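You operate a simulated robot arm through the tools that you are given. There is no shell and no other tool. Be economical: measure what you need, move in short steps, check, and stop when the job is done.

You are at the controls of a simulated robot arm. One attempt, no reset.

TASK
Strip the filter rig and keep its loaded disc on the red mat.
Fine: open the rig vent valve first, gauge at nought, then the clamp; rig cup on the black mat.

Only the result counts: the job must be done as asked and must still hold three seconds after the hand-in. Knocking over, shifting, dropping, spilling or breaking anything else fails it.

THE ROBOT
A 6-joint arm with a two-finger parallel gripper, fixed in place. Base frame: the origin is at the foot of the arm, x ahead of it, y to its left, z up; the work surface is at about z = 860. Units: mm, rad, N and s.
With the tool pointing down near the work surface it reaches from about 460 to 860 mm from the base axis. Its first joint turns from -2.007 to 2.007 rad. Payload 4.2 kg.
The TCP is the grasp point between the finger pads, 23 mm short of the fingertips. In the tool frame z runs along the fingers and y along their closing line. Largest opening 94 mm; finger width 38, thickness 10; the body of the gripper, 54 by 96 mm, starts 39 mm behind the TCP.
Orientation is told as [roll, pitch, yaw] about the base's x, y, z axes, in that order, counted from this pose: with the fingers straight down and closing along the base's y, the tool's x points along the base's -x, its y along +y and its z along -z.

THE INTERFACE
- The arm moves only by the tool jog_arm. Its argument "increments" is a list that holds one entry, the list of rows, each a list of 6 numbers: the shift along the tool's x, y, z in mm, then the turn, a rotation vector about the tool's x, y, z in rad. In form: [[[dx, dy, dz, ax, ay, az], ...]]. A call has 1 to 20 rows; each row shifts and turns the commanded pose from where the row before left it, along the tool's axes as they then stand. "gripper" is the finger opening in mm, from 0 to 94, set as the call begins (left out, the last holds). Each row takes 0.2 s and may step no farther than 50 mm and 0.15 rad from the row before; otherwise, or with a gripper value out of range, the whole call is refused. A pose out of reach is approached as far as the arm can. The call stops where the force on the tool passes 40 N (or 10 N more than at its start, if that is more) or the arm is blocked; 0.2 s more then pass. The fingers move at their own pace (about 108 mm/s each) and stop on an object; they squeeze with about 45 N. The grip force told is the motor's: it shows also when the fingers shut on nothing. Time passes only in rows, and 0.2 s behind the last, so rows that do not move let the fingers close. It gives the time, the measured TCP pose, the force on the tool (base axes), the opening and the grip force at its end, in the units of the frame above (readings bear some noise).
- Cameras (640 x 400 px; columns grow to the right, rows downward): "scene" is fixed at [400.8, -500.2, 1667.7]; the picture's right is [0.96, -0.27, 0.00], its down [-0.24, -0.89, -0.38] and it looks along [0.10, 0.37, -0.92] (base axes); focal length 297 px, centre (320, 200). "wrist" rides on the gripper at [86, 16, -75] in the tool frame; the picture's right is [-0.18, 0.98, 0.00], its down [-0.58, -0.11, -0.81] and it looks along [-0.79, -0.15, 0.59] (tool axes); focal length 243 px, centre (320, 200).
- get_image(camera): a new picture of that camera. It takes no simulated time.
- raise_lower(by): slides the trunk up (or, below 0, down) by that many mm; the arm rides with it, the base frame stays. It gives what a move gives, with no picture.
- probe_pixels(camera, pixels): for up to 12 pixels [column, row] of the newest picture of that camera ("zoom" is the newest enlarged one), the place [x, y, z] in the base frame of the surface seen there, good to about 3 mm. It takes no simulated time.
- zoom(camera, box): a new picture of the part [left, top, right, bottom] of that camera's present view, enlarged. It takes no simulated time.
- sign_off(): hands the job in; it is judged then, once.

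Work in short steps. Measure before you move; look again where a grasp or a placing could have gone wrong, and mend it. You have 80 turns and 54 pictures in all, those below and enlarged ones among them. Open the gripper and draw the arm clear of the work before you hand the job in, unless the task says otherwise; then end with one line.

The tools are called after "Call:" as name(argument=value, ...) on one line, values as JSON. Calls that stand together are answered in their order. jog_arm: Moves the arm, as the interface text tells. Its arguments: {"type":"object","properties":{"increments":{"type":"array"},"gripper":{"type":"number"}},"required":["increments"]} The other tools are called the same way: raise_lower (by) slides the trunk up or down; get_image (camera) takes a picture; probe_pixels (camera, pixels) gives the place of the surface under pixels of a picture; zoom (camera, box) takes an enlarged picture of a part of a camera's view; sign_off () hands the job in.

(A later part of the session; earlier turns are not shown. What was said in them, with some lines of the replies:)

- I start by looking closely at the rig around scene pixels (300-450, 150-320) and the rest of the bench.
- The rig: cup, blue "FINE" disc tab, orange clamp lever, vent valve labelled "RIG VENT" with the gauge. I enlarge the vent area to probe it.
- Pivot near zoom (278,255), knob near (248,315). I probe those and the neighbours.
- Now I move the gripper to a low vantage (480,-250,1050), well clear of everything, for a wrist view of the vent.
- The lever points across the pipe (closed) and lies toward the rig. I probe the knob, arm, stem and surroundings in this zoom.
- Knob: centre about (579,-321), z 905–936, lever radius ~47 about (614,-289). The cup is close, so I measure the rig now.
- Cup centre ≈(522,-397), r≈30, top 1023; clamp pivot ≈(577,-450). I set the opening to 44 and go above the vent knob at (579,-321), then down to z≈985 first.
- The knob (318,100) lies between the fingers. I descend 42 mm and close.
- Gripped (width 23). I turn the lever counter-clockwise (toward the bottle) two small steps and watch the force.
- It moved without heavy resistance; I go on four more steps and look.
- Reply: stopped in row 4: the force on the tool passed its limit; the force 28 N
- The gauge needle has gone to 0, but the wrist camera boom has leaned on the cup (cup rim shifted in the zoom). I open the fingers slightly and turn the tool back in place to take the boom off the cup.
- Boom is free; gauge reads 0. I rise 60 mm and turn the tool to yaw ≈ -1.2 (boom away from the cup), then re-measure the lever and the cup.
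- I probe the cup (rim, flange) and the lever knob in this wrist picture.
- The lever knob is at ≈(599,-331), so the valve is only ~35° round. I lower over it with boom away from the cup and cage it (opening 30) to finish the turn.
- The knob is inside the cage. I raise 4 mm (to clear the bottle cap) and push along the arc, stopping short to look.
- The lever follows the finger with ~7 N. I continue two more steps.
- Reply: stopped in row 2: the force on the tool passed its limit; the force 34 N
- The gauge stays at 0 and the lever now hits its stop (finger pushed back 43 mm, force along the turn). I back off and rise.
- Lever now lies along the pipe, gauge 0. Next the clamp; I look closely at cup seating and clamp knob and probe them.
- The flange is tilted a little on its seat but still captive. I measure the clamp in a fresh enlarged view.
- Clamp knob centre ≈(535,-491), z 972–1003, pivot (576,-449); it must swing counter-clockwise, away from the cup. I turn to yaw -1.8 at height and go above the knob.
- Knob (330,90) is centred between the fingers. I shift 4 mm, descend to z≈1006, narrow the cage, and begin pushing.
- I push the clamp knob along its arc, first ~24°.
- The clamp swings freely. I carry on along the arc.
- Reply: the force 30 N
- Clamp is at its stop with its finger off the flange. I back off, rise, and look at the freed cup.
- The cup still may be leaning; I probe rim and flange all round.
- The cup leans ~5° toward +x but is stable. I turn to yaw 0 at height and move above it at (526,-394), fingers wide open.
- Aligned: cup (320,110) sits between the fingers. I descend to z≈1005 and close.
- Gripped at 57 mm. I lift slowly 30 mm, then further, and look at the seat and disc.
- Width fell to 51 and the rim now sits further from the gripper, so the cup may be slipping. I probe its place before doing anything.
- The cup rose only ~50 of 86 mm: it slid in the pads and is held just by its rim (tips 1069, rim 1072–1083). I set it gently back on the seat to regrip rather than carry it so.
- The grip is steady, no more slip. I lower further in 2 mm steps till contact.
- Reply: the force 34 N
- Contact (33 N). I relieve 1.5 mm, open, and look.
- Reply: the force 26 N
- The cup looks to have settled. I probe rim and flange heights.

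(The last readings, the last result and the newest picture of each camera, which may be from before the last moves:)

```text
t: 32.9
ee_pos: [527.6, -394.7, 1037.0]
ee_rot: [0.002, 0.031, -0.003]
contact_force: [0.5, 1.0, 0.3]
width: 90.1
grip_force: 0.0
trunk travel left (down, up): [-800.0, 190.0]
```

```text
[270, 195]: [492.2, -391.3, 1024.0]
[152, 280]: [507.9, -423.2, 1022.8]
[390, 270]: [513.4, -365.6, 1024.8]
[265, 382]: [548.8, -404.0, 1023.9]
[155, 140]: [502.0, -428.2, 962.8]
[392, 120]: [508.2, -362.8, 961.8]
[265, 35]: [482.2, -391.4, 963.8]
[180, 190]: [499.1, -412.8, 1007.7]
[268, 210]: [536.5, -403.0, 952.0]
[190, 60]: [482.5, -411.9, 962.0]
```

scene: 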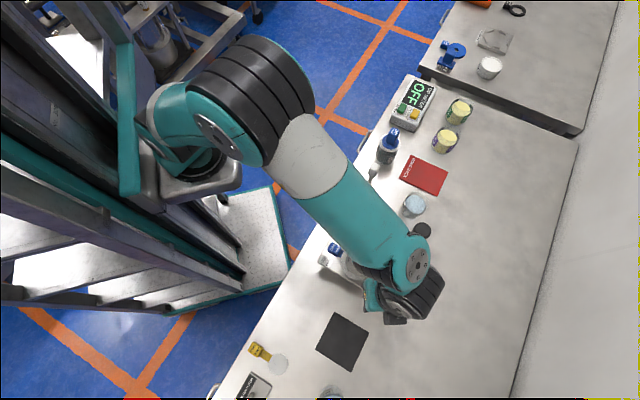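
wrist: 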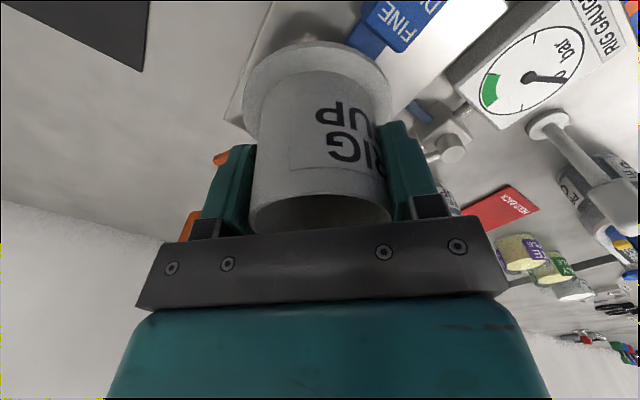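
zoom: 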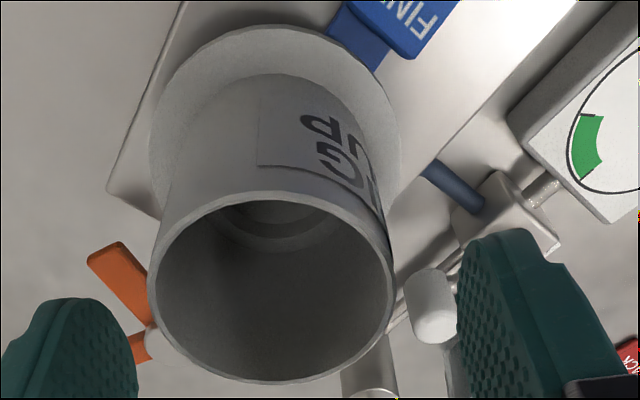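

The cup now stands level (rim 1024, flange 962), centre (520.5,-396). I square the tool, recentre and take a deeper grip at z≈993.

Call:
jog_arm(increments=[[[6.6, -1.3, 0, 0, -0.03, 0], [0, 0, 15, 0, 0, 0], [0, 0, 15, 0, 0, 0], [0, 0, 14, 0, 0, 0]]])

Call:
jog_arm(increments=[[[0, 0, 0, 0, 0, 0], [0, 0, 0, 0, 0, 0], [0, 0, 0, 0, 0, 0]]], gripper=30)

Call:
jog_arm(increments=[[[0, 0, -3, 0, 0, 0], [0, 0, -3, 0, 0, 0], [0, 0, -4, 0, 0, 0]]])

Call:
get_image(camera="wrist")

```text
t: 33.9
ee_pos: [520.1, -396.6, 992.7]
ee_rot: [-0.001, 0.002, -0.003]
contact_force: [0.6, 0.3, 0.0]
width: 89.9
grip_force: 0.1
trunk travel left (down, up): [-800.0, 190.0]
```

```text
t: 34.7
ee_pos: [520.9, -395.3, 994.4]
ee_rot: [-0.001, -0.001, -0.004]
contact_force: [-0.5, -0.3, 0.0]
width: 51.6
grip_force: 45.2
trunk travel left (down, up): [-800.0, 190.0]
```

```text
t: 35.5
ee_pos: [520.7, -395.6, 1004.5]
ee_rot: [0.001, 0.0, -0.004]
contact_force: [-0.3, 0.2, -0.5]
width: 51.5
grip_force: 45.7
trunk travel left (down, up): [-800.0, 190.0]
```

```text
13 pictures are left
```

wrist: 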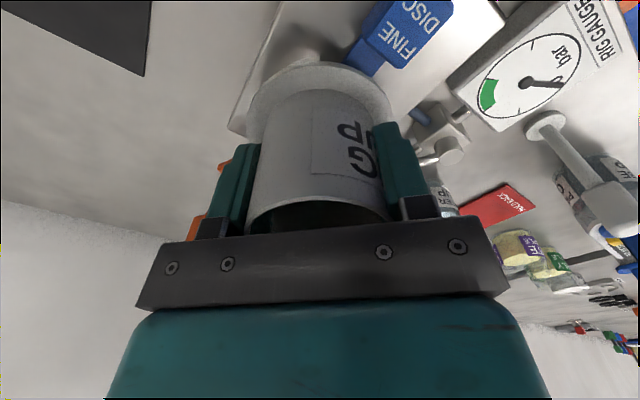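

Held at the true diameter 51.5 and lifting cleanly. I lift to z≈1050 and probe the black mat's corners and its neighbours.

Call:
jog_arm(increments=[[[0, 0, -10, 0, 0, 0], [0, 0, -18, 0, 0, 0], [0, 0, -18, 0, 0, 0]]])

Call:
probe_pixels(camera="scene", pixels=[[335, 314], [366, 333], [350, 369], [318, 349], [342, 341], [330, 389], [262, 352], [380, 297]])

Call:
get_image(camera="scene")

```text
t: 36.3
ee_pos: [521.7, -395.4, 1050.8]
ee_rot: [-0.001, 0.0, -0.005]
contact_force: [1.1, -0.2, -0.6]
width: 51.2
grip_force: 45.2
trunk travel left (down, up): [-800.0, 190.0]
```

```text
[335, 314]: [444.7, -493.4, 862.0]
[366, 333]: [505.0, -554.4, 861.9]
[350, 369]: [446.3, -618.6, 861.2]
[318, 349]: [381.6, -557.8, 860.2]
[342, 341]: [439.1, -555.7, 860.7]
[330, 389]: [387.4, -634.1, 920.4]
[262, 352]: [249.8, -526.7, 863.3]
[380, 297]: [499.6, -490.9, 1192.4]
```

```text
12 pictures are left
```

scene: 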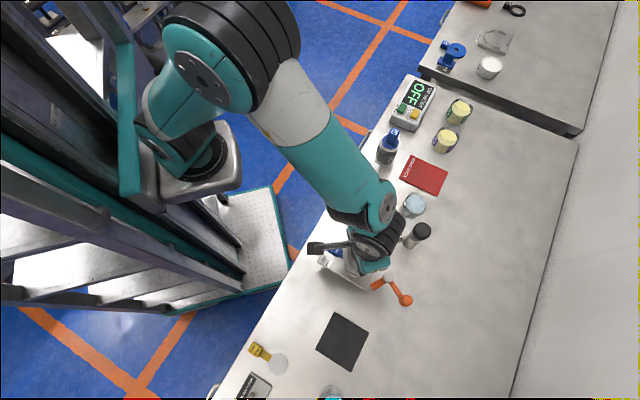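

Mat centre (444,-556,861). I carry the cup there at z≈1050 and lower to z≈915.

Call:
jog_arm(increments=[[[10, -21, 0, 0, 0, 0], [16, -33, 0, 0, 0, 0], [16, -33, 0, 0, 0, 0], [16, -33, 0, 0, 0, 0], [12, -25, 0, 0, 0, 0], [7.7, -15.6, 0, 0, 0, 0], [0, 0, 25, 0, 0, 0], [0, 0, 30, 0, 0, 0], [0, 0, 30, 0, 0, 0], [0, 0, 30, 0, 0, 0], [0, 0, 20, 0, 0, 0], [0, 0, 0, 0, 0, 0]]])

```text
t: 38.9
ee_pos: [442.2, -555.6, 917.1]
ee_rot: [-0.001, 0.0, -0.003]
contact_force: [-1.1, 0.5, -0.2]
width: 51.5
grip_force: 45.2
trunk travel left (down, up): [-800.0, 190.0]
```

Now small steps down to contact, expected around z≈900.

Call:
jog_arm(increments=[[[-1, 0, 4, 0, 0, 0], [0, 0, 3, 0, 0, 0], [0, 0, 3, 0, 0, 0], [0, 0, 2, 0, 0, 0], [0, 0, 2, 0, 0, 0], [0, 0, 2, 0, 0, 0]]])

Call:
zoom(camera="wrist", box=[180, 0, 500, 200])

```text
t: 40.3
ee_pos: [443.9, -555.7, 902.0]
ee_rot: [-0.005, -0.001, -0.005]
contact_force: [-1.9, 4.2, 36.8]
width: 51.8
grip_force: 45.1
trunk travel left (down, up): [-800.0, 190.0]
```

```text
2.00 times, centred on (340, 100) of wrist
```

zoom: 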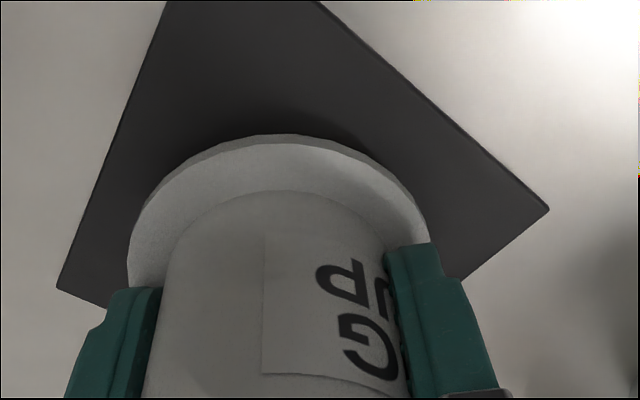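

The cup stands on the mat (37 N). I ease off, open and rise clear.

Call:
jog_arm(increments=[[[0, 0, -1.5, 0, 0, 0]]])

Call:
jog_arm(increments=[[[0, 0, 0, 0, 0, 0], [0, 0, 0, 0, 0, 0], [0, 0, -20, 0, 0, 0], [0, 0, -40, 0, 0, 0], [0, 0, -45, 0, 0, 0], [0, 0, -45, 0, 0, 0]]], gripper=74)

Call:
zoom(camera="scene", box=[305, 225, 417, 309])

```text
t: 40.7
ee_pos: [443.4, -556.5, 901.6]
ee_rot: [-0.004, -0.002, -0.003]
contact_force: [1.4, -3.1, 27.4]
width: 51.5
grip_force: 45.1
trunk travel left (down, up): [-800.0, 190.0]
```

```text
t: 42.1
ee_pos: [445.1, -558.3, 1049.9]
ee_rot: [-0.002, -0.001, -0.002]
contact_force: [-0.2, 0.2, -0.5]
width: 73.9
grip_force: 0.3
trunk travel left (down, up): [-800.0, 190.0]
```

```text
4.76 times, centred on (361, 267) of scene
```

zoom: 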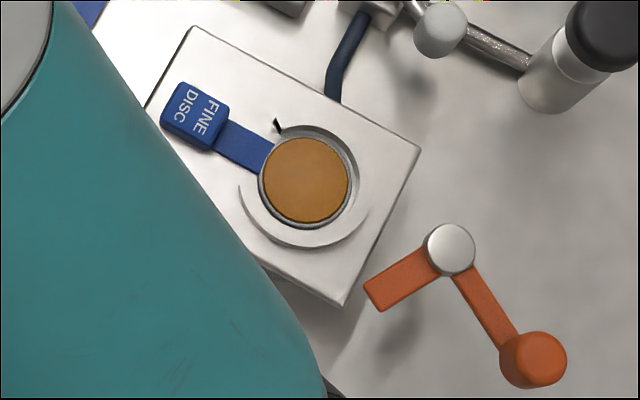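

The loaded disc (amber, (305,180)) and its blue tab block (193,115) are exposed. I probe them.

Call:
probe_pixels(camera="zoom", pixels=[[180, 90], [222, 105], [205, 140], [168, 120], [193, 115], [240, 145], [265, 160], [305, 180], [265, 185], [345, 175], [225, 170], [300, 235]])

Call:
probe_pixels(camera="scene", pixels=[[411, 157], [445, 172], [437, 193], [404, 178], [425, 175], [388, 148], [446, 141], [414, 205], [371, 180], [343, 330]])

```text
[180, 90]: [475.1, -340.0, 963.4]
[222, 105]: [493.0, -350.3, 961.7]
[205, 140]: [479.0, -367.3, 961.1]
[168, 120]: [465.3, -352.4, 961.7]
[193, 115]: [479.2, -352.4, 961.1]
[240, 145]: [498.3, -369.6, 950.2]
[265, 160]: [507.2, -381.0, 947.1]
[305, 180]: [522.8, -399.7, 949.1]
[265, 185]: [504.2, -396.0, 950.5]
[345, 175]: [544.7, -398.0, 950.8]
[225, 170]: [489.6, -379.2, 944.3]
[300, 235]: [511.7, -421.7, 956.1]
```

```text
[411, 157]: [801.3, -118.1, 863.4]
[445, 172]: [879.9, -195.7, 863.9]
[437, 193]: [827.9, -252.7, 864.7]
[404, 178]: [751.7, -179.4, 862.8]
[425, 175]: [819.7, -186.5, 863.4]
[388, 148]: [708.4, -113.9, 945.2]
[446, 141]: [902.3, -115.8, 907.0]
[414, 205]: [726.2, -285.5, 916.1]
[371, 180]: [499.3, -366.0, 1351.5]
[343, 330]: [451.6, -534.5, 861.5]
```

Tab block centre ≈(479,-353), top 961, plate 945; disc at (523,-399). Red mat centre (815,-187), its long axis parallel to the disc-tab line, so a pure translation suits; I grip with the boom on the disc side (yaw 2.356) to miss the blue bottle at (708,-114). I rise, move over the tab and rotate.

Call:
jog_arm(increments=[[[0, 0, -35, 0, 0, 0], [0, 0, -35, 0, 0, 0], [-6.8, 41, 0, 0, 0, 0], [-6.8, 41, 0, 0, 0, 0], [-6.8, 41, 0, 0, 0, 0], [-6.8, 41, 0, 0, 0, 0], [-6.8, 41, 0, 0, 0, 0], [0, 0, 0, 0, 0, -0.1475], [0, 0, 0, 0, 0, -0.1475], [0, 0, 0, 0, 0, -0.1475], [0, 0, 0, 0, 0, -0.1475], [0, 0, 0, 0, 0, -0.1475], [0, 0, 0, 0, 0, -0.1475], [0, 0, 0, 0, 0, -0.1475], [0, 0, 0, 0, 0, -0.1475]]], gripper=50)

Call:
jog_arm(increments=[[[0, 0, 0, 0, 0, -0.147], [0, 0, 0, 0, 0, -0.147], [0, 0, 0, 0, 0, -0.147], [0, 0, 0, 0, 0, -0.147], [0, 0, 0, 0, 0, -0.147], [0, 0, 0, 0, 0, -0.147], [0, 0, 0, 0, 0, -0.147], [0, 0, 0, 0, 0, -0.147], [0, 0, 0, 0, 0, 0]]])

```text
t: 45.3
ee_pos: [477.5, -352.4, 1121.0]
ee_rot: [0.001, 0.0, 1.177]
contact_force: [-0.4, -0.3, -0.8]
width: 50.0
grip_force: 0.1
trunk travel left (down, up): [-800.0, 190.0]
```

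```text
t: 47.3
ee_pos: [507.1, -319.2, 1122.0]
ee_rot: [0.0, 0.002, 2.344]
contact_force: [-0.6, -0.2, -0.3]
width: 50.0
grip_force: 0.1
out of reach, approached as far as the arm can: row 8
trunk travel left (down, up): [-800.0, 190.0]
```

The yaw hits a joint limit at ~2.27 here; I back off 0.1 rad to 2.25, good enough for gripping the block.

Call:
jog_arm(increments=[[[0, 0, 0, 0, 0, 0.11], [0, 0, 0, 0, 0, 0]]])

```text
t: 47.9
ee_pos: [507.3, -318.5, 1120.3]
ee_rot: [-0.001, 0.001, 2.24]
contact_force: [0.5, -0.9, -0.8]
width: 49.8
grip_force: 0.1
trunk travel left (down, up): [-800.0, 190.0]
```

I move back over the tab (478.5,-352.5) and descend to z≈1010 for a check.

Call:
jog_arm(increments=[[[4.5, 21.7, 0, 0, 0, 0], [4.5, 21.7, 0, 0, 0, 0], [0, 0, 40, 0, 0, 0], [0, 0, 40, 0, 0, 0], [0, 0, 30, 0, 0, 0], [0, 0, 0, 0, 0, 0]]])

Call:
get_image(camera="wrist")

```text
t: 49.3
ee_pos: [485.2, -348.4, 1009.1]
ee_rot: [0.002, 0.001, 2.238]
contact_force: [0.2, 0.6, 0.0]
width: 50.1
grip_force: 0.1
out of reach, approached as far as the arm can: row 2
trunk travel left (down, up): [-800.0, 190.0]
```

```text
9 pictures are left
```

wrist: 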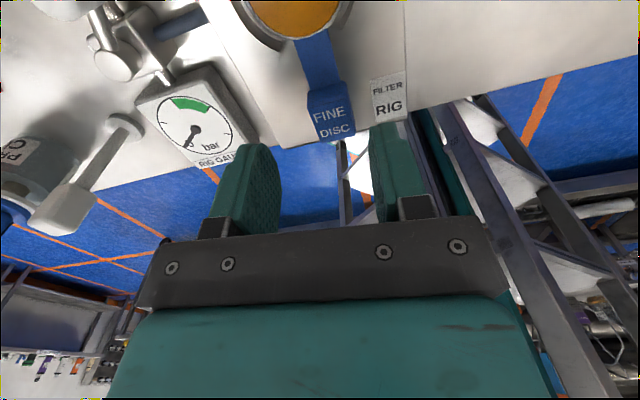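

At the present pose (485,-348, yaw 2.24) the pads match where the tab would be if the disc turned ~7° in its seat, so closing slowly will swing it in line. The tab lies between the fingers; I lower to z≈972 with opening 58.

Call:
jog_arm(increments=[[[0, 0, 12, 0, 0, 0], [0, 0, 15, 0, 0, 0], [0, 0, 9, 0, 0, 0], [0, 0, 0, 0, 0, 0]]], gripper=58)

Call:
jog_arm(increments=[[[0, 0, 0, 0, 0, 0], [0, 0, 0, 0, 0, 0]]], gripper=40)

Call:
jog_arm(increments=[[[0, 0, 0, 0, 0, 0], [0, 0, 0, 0, 0, 0]]], gripper=33)

Call:
jog_arm(increments=[[[0, 0, 0, 0, 0, 0], [0, 0, 0, 0, 0, 0]]], gripper=28)

Call:
zoom(camera="wrist", box=[180, 0, 500, 200])

```text
t: 50.3
ee_pos: [485.0, -347.2, 975.3]
ee_rot: [0.002, 0.002, 2.24]
contact_force: [-0.2, 0.6, 0.1]
width: 58.0
grip_force: 0.1
trunk travel left (down, up): [-800.0, 190.0]
```

```text
t: 50.9
ee_pos: [483.5, -347.9, 975.2]
ee_rot: [0.002, 0.002, 2.24]
contact_force: [-0.2, -0.2, -0.4]
width: 39.6
grip_force: 0.0
trunk travel left (down, up): [-800.0, 190.0]
```

```text
t: 51.5
ee_pos: [483.9, -347.0, 973.3]
ee_rot: [0.001, 0.001, 2.241]
contact_force: [-0.2, 0.5, -0.3]
width: 33.0
grip_force: 0.1
trunk travel left (down, up): [-800.0, 190.0]
```

```text
t: 52.1
ee_pos: [485.0, -346.8, 975.4]
ee_rot: [0.002, 0.001, 2.24]
contact_force: [-0.4, 0.4, -1.0]
width: 27.9
grip_force: 0.0
trunk travel left (down, up): [-800.0, 190.0]
```

```text
2.00 times, centred on (340, 100) of wrist
```

zoom: 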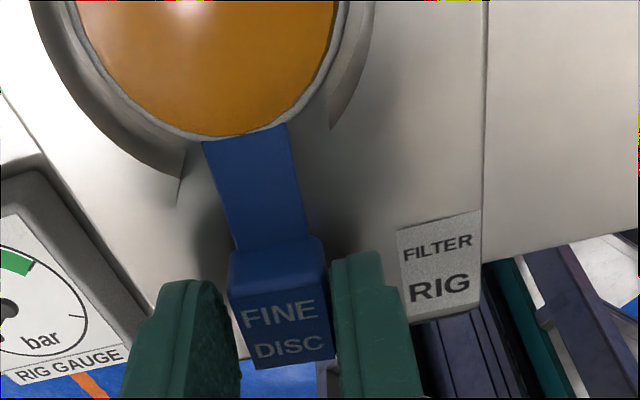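

The tab is between the pads, the right pad nearly touching. I lower 3 mm more and close in stages.

Call:
jog_arm(increments=[[[0, 0, 3, 0, 0, 0], [0, 0, 0, 0, 0, 0]]], gripper=25)

Call:
jog_arm(increments=[[[0, 0, 0, 0, 0, 0], [0, 0, 0, 0, 0, 0]]], gripper=21)

Call:
jog_arm(increments=[[[0, 0, 0, 0, 0, 0], [0, 0, 0, 0, 0, 0], [0, 0, 0, 0, 0, 0]]], gripper=8)

Call:
zoom(camera="wrist", box=[180, 0, 500, 200])

```text
t: 52.7
ee_pos: [485.0, -346.7, 972.6]
ee_rot: [0.001, 0.0, 2.241]
contact_force: [0.0, 0.2, -0.2]
width: 24.9
grip_force: 0.1
trunk travel left (down, up): [-800.0, 190.0]
```

```text
t: 53.3
ee_pos: [483.5, -348.3, 971.3]
ee_rot: [0.001, 0.002, 2.238]
contact_force: [0.2, 0.6, -0.3]
width: 22.4
grip_force: 45.0
trunk travel left (down, up): [-800.0, 190.0]
```

```text
t: 54.1
ee_pos: [484.0, -347.3, 971.0]
ee_rot: [0.001, 0.002, 2.24]
contact_force: [-0.4, -0.1, -0.2]
width: 22.3
grip_force: 45.1
trunk travel left (down, up): [-800.0, 190.0]
```

```text
2.00 times, centred on (340, 100) of wrist
```

zoom: 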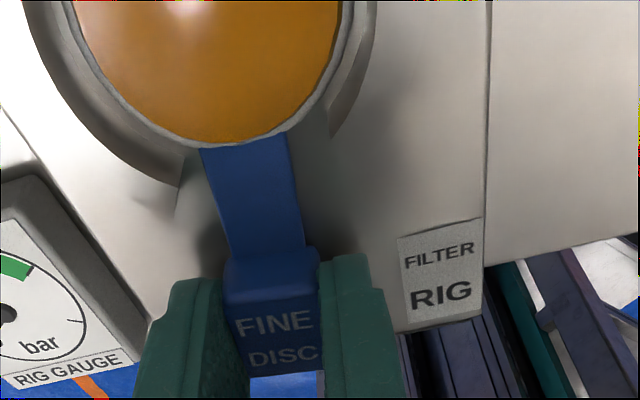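

Gripped at 22.3 mm with no side load. I lift slowly, straight up.

Call:
jog_arm(increments=[[[0, 0, -3, 0, 0, 0], [0, 0, -4, 0, 0, 0], [0, 0, -6, 0, 0, 0], [0, 0, -9, 0, 0, 0], [0, 0, -12, 0, 0, 0], [0, 0, -12, 0, 0, 0], [0, 0, 0, 0, 0, 0]]])

Call:
get_image(camera="wrist")

```text
t: 55.7
ee_pos: [483.4, -347.6, 1017.5]
ee_rot: [0.002, 0.002, 2.237]
contact_force: [0.1, 0.0, -1.1]
width: 22.2
grip_force: 44.7
trunk travel left (down, up): [-800.0, 190.0]
```

```text
6 pictures are left
```

wrist: 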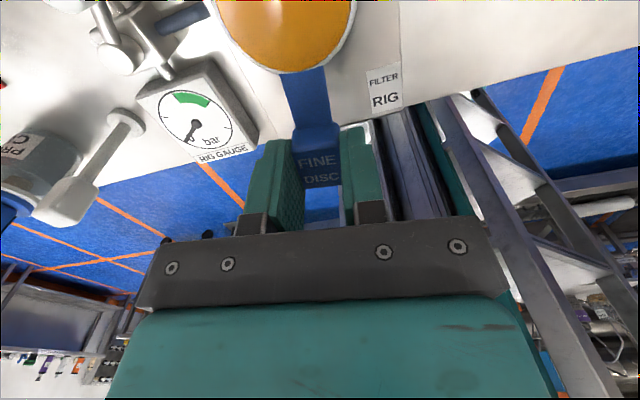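

The disc came up level. I probe the disc and the tall white valve/bottle heights for the carry path.

Call:
probe_pixels(camera="wrist", pixels=[[65, 205], [90, 150], [15, 215], [20, 160], [285, 60], [240, 20], [345, 20], [300, 25], [310, 90]])

```text
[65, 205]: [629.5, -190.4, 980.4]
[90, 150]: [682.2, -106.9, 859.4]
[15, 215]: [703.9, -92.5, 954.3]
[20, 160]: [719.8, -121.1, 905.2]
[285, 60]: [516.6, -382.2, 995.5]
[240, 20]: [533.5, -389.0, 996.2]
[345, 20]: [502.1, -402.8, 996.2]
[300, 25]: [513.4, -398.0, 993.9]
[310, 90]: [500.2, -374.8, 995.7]
```

Disc top is level at ≈995. I lift to z≈1080 and carry it to over the red mat (tab target (786,-159)), then turn 0.13 rad to align with the mat.

Call:
jog_arm(increments=[[[0, 0, -12, 0, 0, 0], [0, 0, -20, 0, 0, 0], [0, 0, -20, 0, 0, 0], [0, 0, -10, 0, 0, 0], [1.6, -15, 0, 0, 0, 0], [3.1, -28, 0, 0, 0, 0], [4.2, -38, 0, 0, 0, 0], [4.2, -38, 0, 0, 0, 0], [4.2, -38, 0, 0, 0, 0], [4.2, -38, 0, 0, 0, 0], [4.2, -38, 0, 0, 0, 0], [4.2, -38, 0, 0, 0, 0], [4.2, -38, 0, 0, 0, 0], [3.1, -28, 0, 0, 0, 0], [1.3, -12, 0, 0, 0, 0], [0.4, -5.4, 0, 0, 0, 0], [0, 0, 0, 0, 0, -0.065], [0, 0, 0, 0, 0, -0.065], [0, 0, 0, 0, 0, 0]]])

Call:
get_image(camera="wrist")

```text
t: 59.7
ee_pos: [786.5, -156.3, 1080.1]
ee_rot: [0.001, 0.001, 2.372]
contact_force: [-1.1, -0.1, -0.5]
width: 22.6
grip_force: 45.1
trunk travel left (down, up): [-800.0, 190.0]
```

```text
5 pictures are left
```

wrist: 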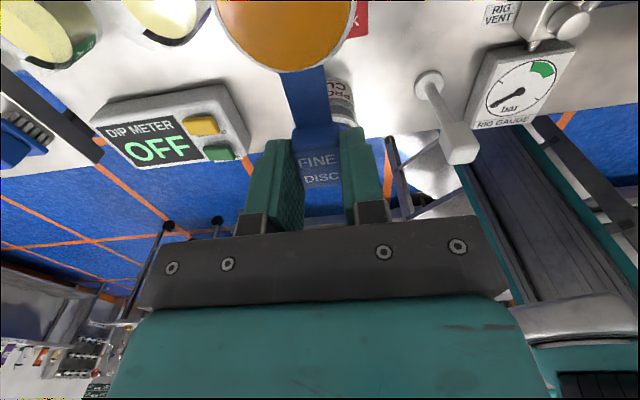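

Positions right. I lower to z≈900 over the mat and look from the scene camera before contact.

Call:
jog_arm(increments=[[[1.7, 1.8, 15, 0, 0, 0], [0, 0, 30, 0, 0, 0], [0, 0, 35, 0, 0, 0], [0, 0, 35, 0, 0, 0], [0, 0, 30, 0, 0, 0], [0, 0, 20, 0, 0, 0], [0, 0, 12, 0, 0, 0], [0, 0, 0, 0, 0, 0]]])

Call:
zoom(camera="wrist", box=[160, 0, 480, 200])

```text
t: 61.5
ee_pos: [787.0, -157.9, 903.7]
ee_rot: [0.0, 0.001, 2.371]
contact_force: [-0.6, 0.8, 0.6]
width: 22.5
grip_force: 45.0
trunk travel left (down, up): [-800.0, 190.0]
```

```text
2.00 times, centred on (320, 100) of wrist
```

zoom: 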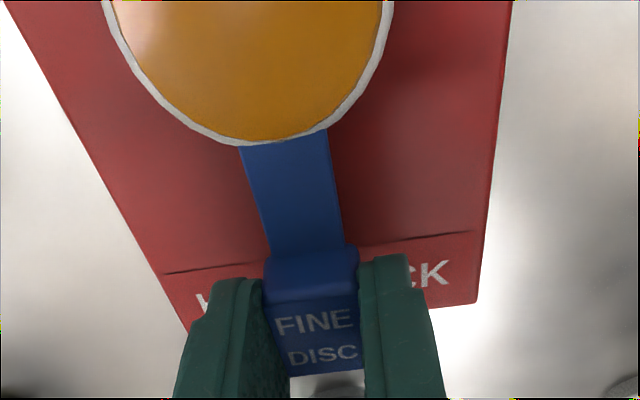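

Well centred on the red mat. I lower in 2 mm steps to contact.

Call:
jog_arm(increments=[[[0, 0, 3, 0, 0, 0], [0, 0, 3, 0, 0, 0], [0, 0, 2, 0, 0, 0], [0, 0, 2, 0, 0, 0], [0, 0, 2, 0, 0, 0]]])

```text
t: 62.7
ee_pos: [785.3, -158.6, 891.1]
ee_rot: [0.001, 0.002, 2.372]
contact_force: [-0.7, -0.8, 1.8]
width: 22.3
grip_force: 45.7
trunk travel left (down, up): [-800.0, 190.0]
```

Call:
jog_arm(increments=[[[0, 0, 1, 0, 0, 0], [0, 0, 1, 0, 0, 0], [0, 0, 1, 0, 0, 0]]])

Call:
zoom(camera="wrist", box=[160, 0, 480, 200])

```text
t: 63.5
ee_pos: [786.4, -160.0, 890.5]
ee_rot: [-0.005, 0.005, 2.374]
contact_force: [-6.0, 4.7, 32.1]
width: 22.2
grip_force: 44.8
trunk travel left (down, up): [-800.0, 190.0]
```

```text
2.00 times, centred on (320, 100) of wrist
```

zoom: 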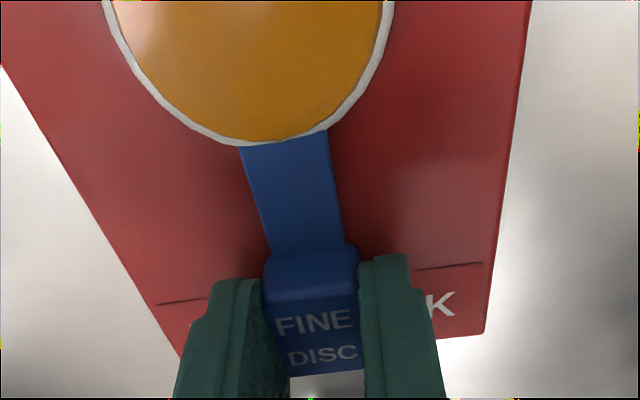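

Touched down (32 N). I ease off 2 mm, open in stages, and rise.

Call:
jog_arm(increments=[[[0, 0, -1.2, 0, 0, 0], [0, 0, -0.8, 0, 0, 0]]])

Call:
jog_arm(increments=[[[0, 0, 0, 0, 0, 0], [0, 0, 0, 0, 0, 0]]], gripper=30)

Call:
jog_arm(increments=[[[0, 0, 0, 0, 0, 0], [0, 0, 0, 0, 0, 0], [0, 0, -15, 0, 0, 0], [0, 0, -35, 0, 0, 0], [0, 0, -45, 0, 0, 0], [0, 0, -45, 0, 0, 0], [0, 0, -45, 0, 0, 0], [-45, 0, 0, 0, 0, 0], [-45, 0, 0, 0, 0, 0], [-45, 0, 0, 0, 0, 0], [-45, 0, 0, 0, 0, 0]]], gripper=46)

Call:
get_image(camera="scene")

```text
t: 64.1
ee_pos: [786.9, -160.0, 891.6]
ee_rot: [-0.001, 0.006, 2.371]
contact_force: [4.8, 1.2, 26.6]
width: 22.5
grip_force: 44.8
trunk travel left (down, up): [-800.0, 190.0]
```

```text
t: 64.7
ee_pos: [784.2, -160.2, 887.1]
ee_rot: [0.001, 0.0, 2.371]
contact_force: [-0.2, 0.2, -0.2]
width: 29.9
grip_force: 0.3
trunk travel left (down, up): [-800.0, 190.0]
```

```text
t: 67.1
ee_pos: [657.9, -36.3, 1075.7]
ee_rot: [0.001, 0.0, 2.371]
contact_force: [-0.9, -0.1, -0.1]
width: 45.9
grip_force: 0.0
trunk travel left (down, up): [-800.0, 190.0]
```

```text
2 pictures are left
```

scene: 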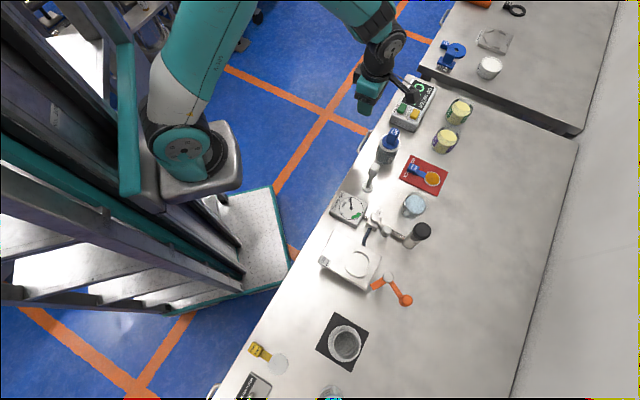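

Disc lies on the red mat, cup on the black mat. One last enlarged check of gauge, valve and disc.

Call:
zoom(camera="scene", box=[320, 140, 460, 250])

```text
3.64 times, centred on (390, 195) of scene
```

zoom: 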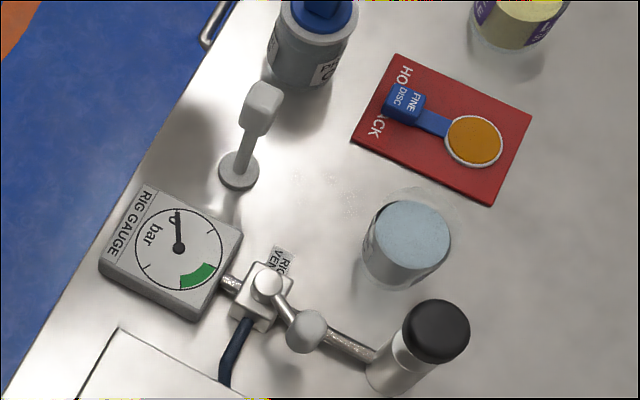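

The gauge is at 0, the vent is open along the pipe, the disc is wholly on the red mat, and the arm is clear. I hand in.

Call:
sign_off()

```text
The job is handed in.
```

The rig is stripped: I opened the vent and the gauge read 0 before I released the clamp; the cup is on the black mat and the loaded disc on the red mat. While I opened the vent, the wrist camera boom tilted the cup on its seat, and the cup slipped in the first lift, so I set it back level and regripped it.
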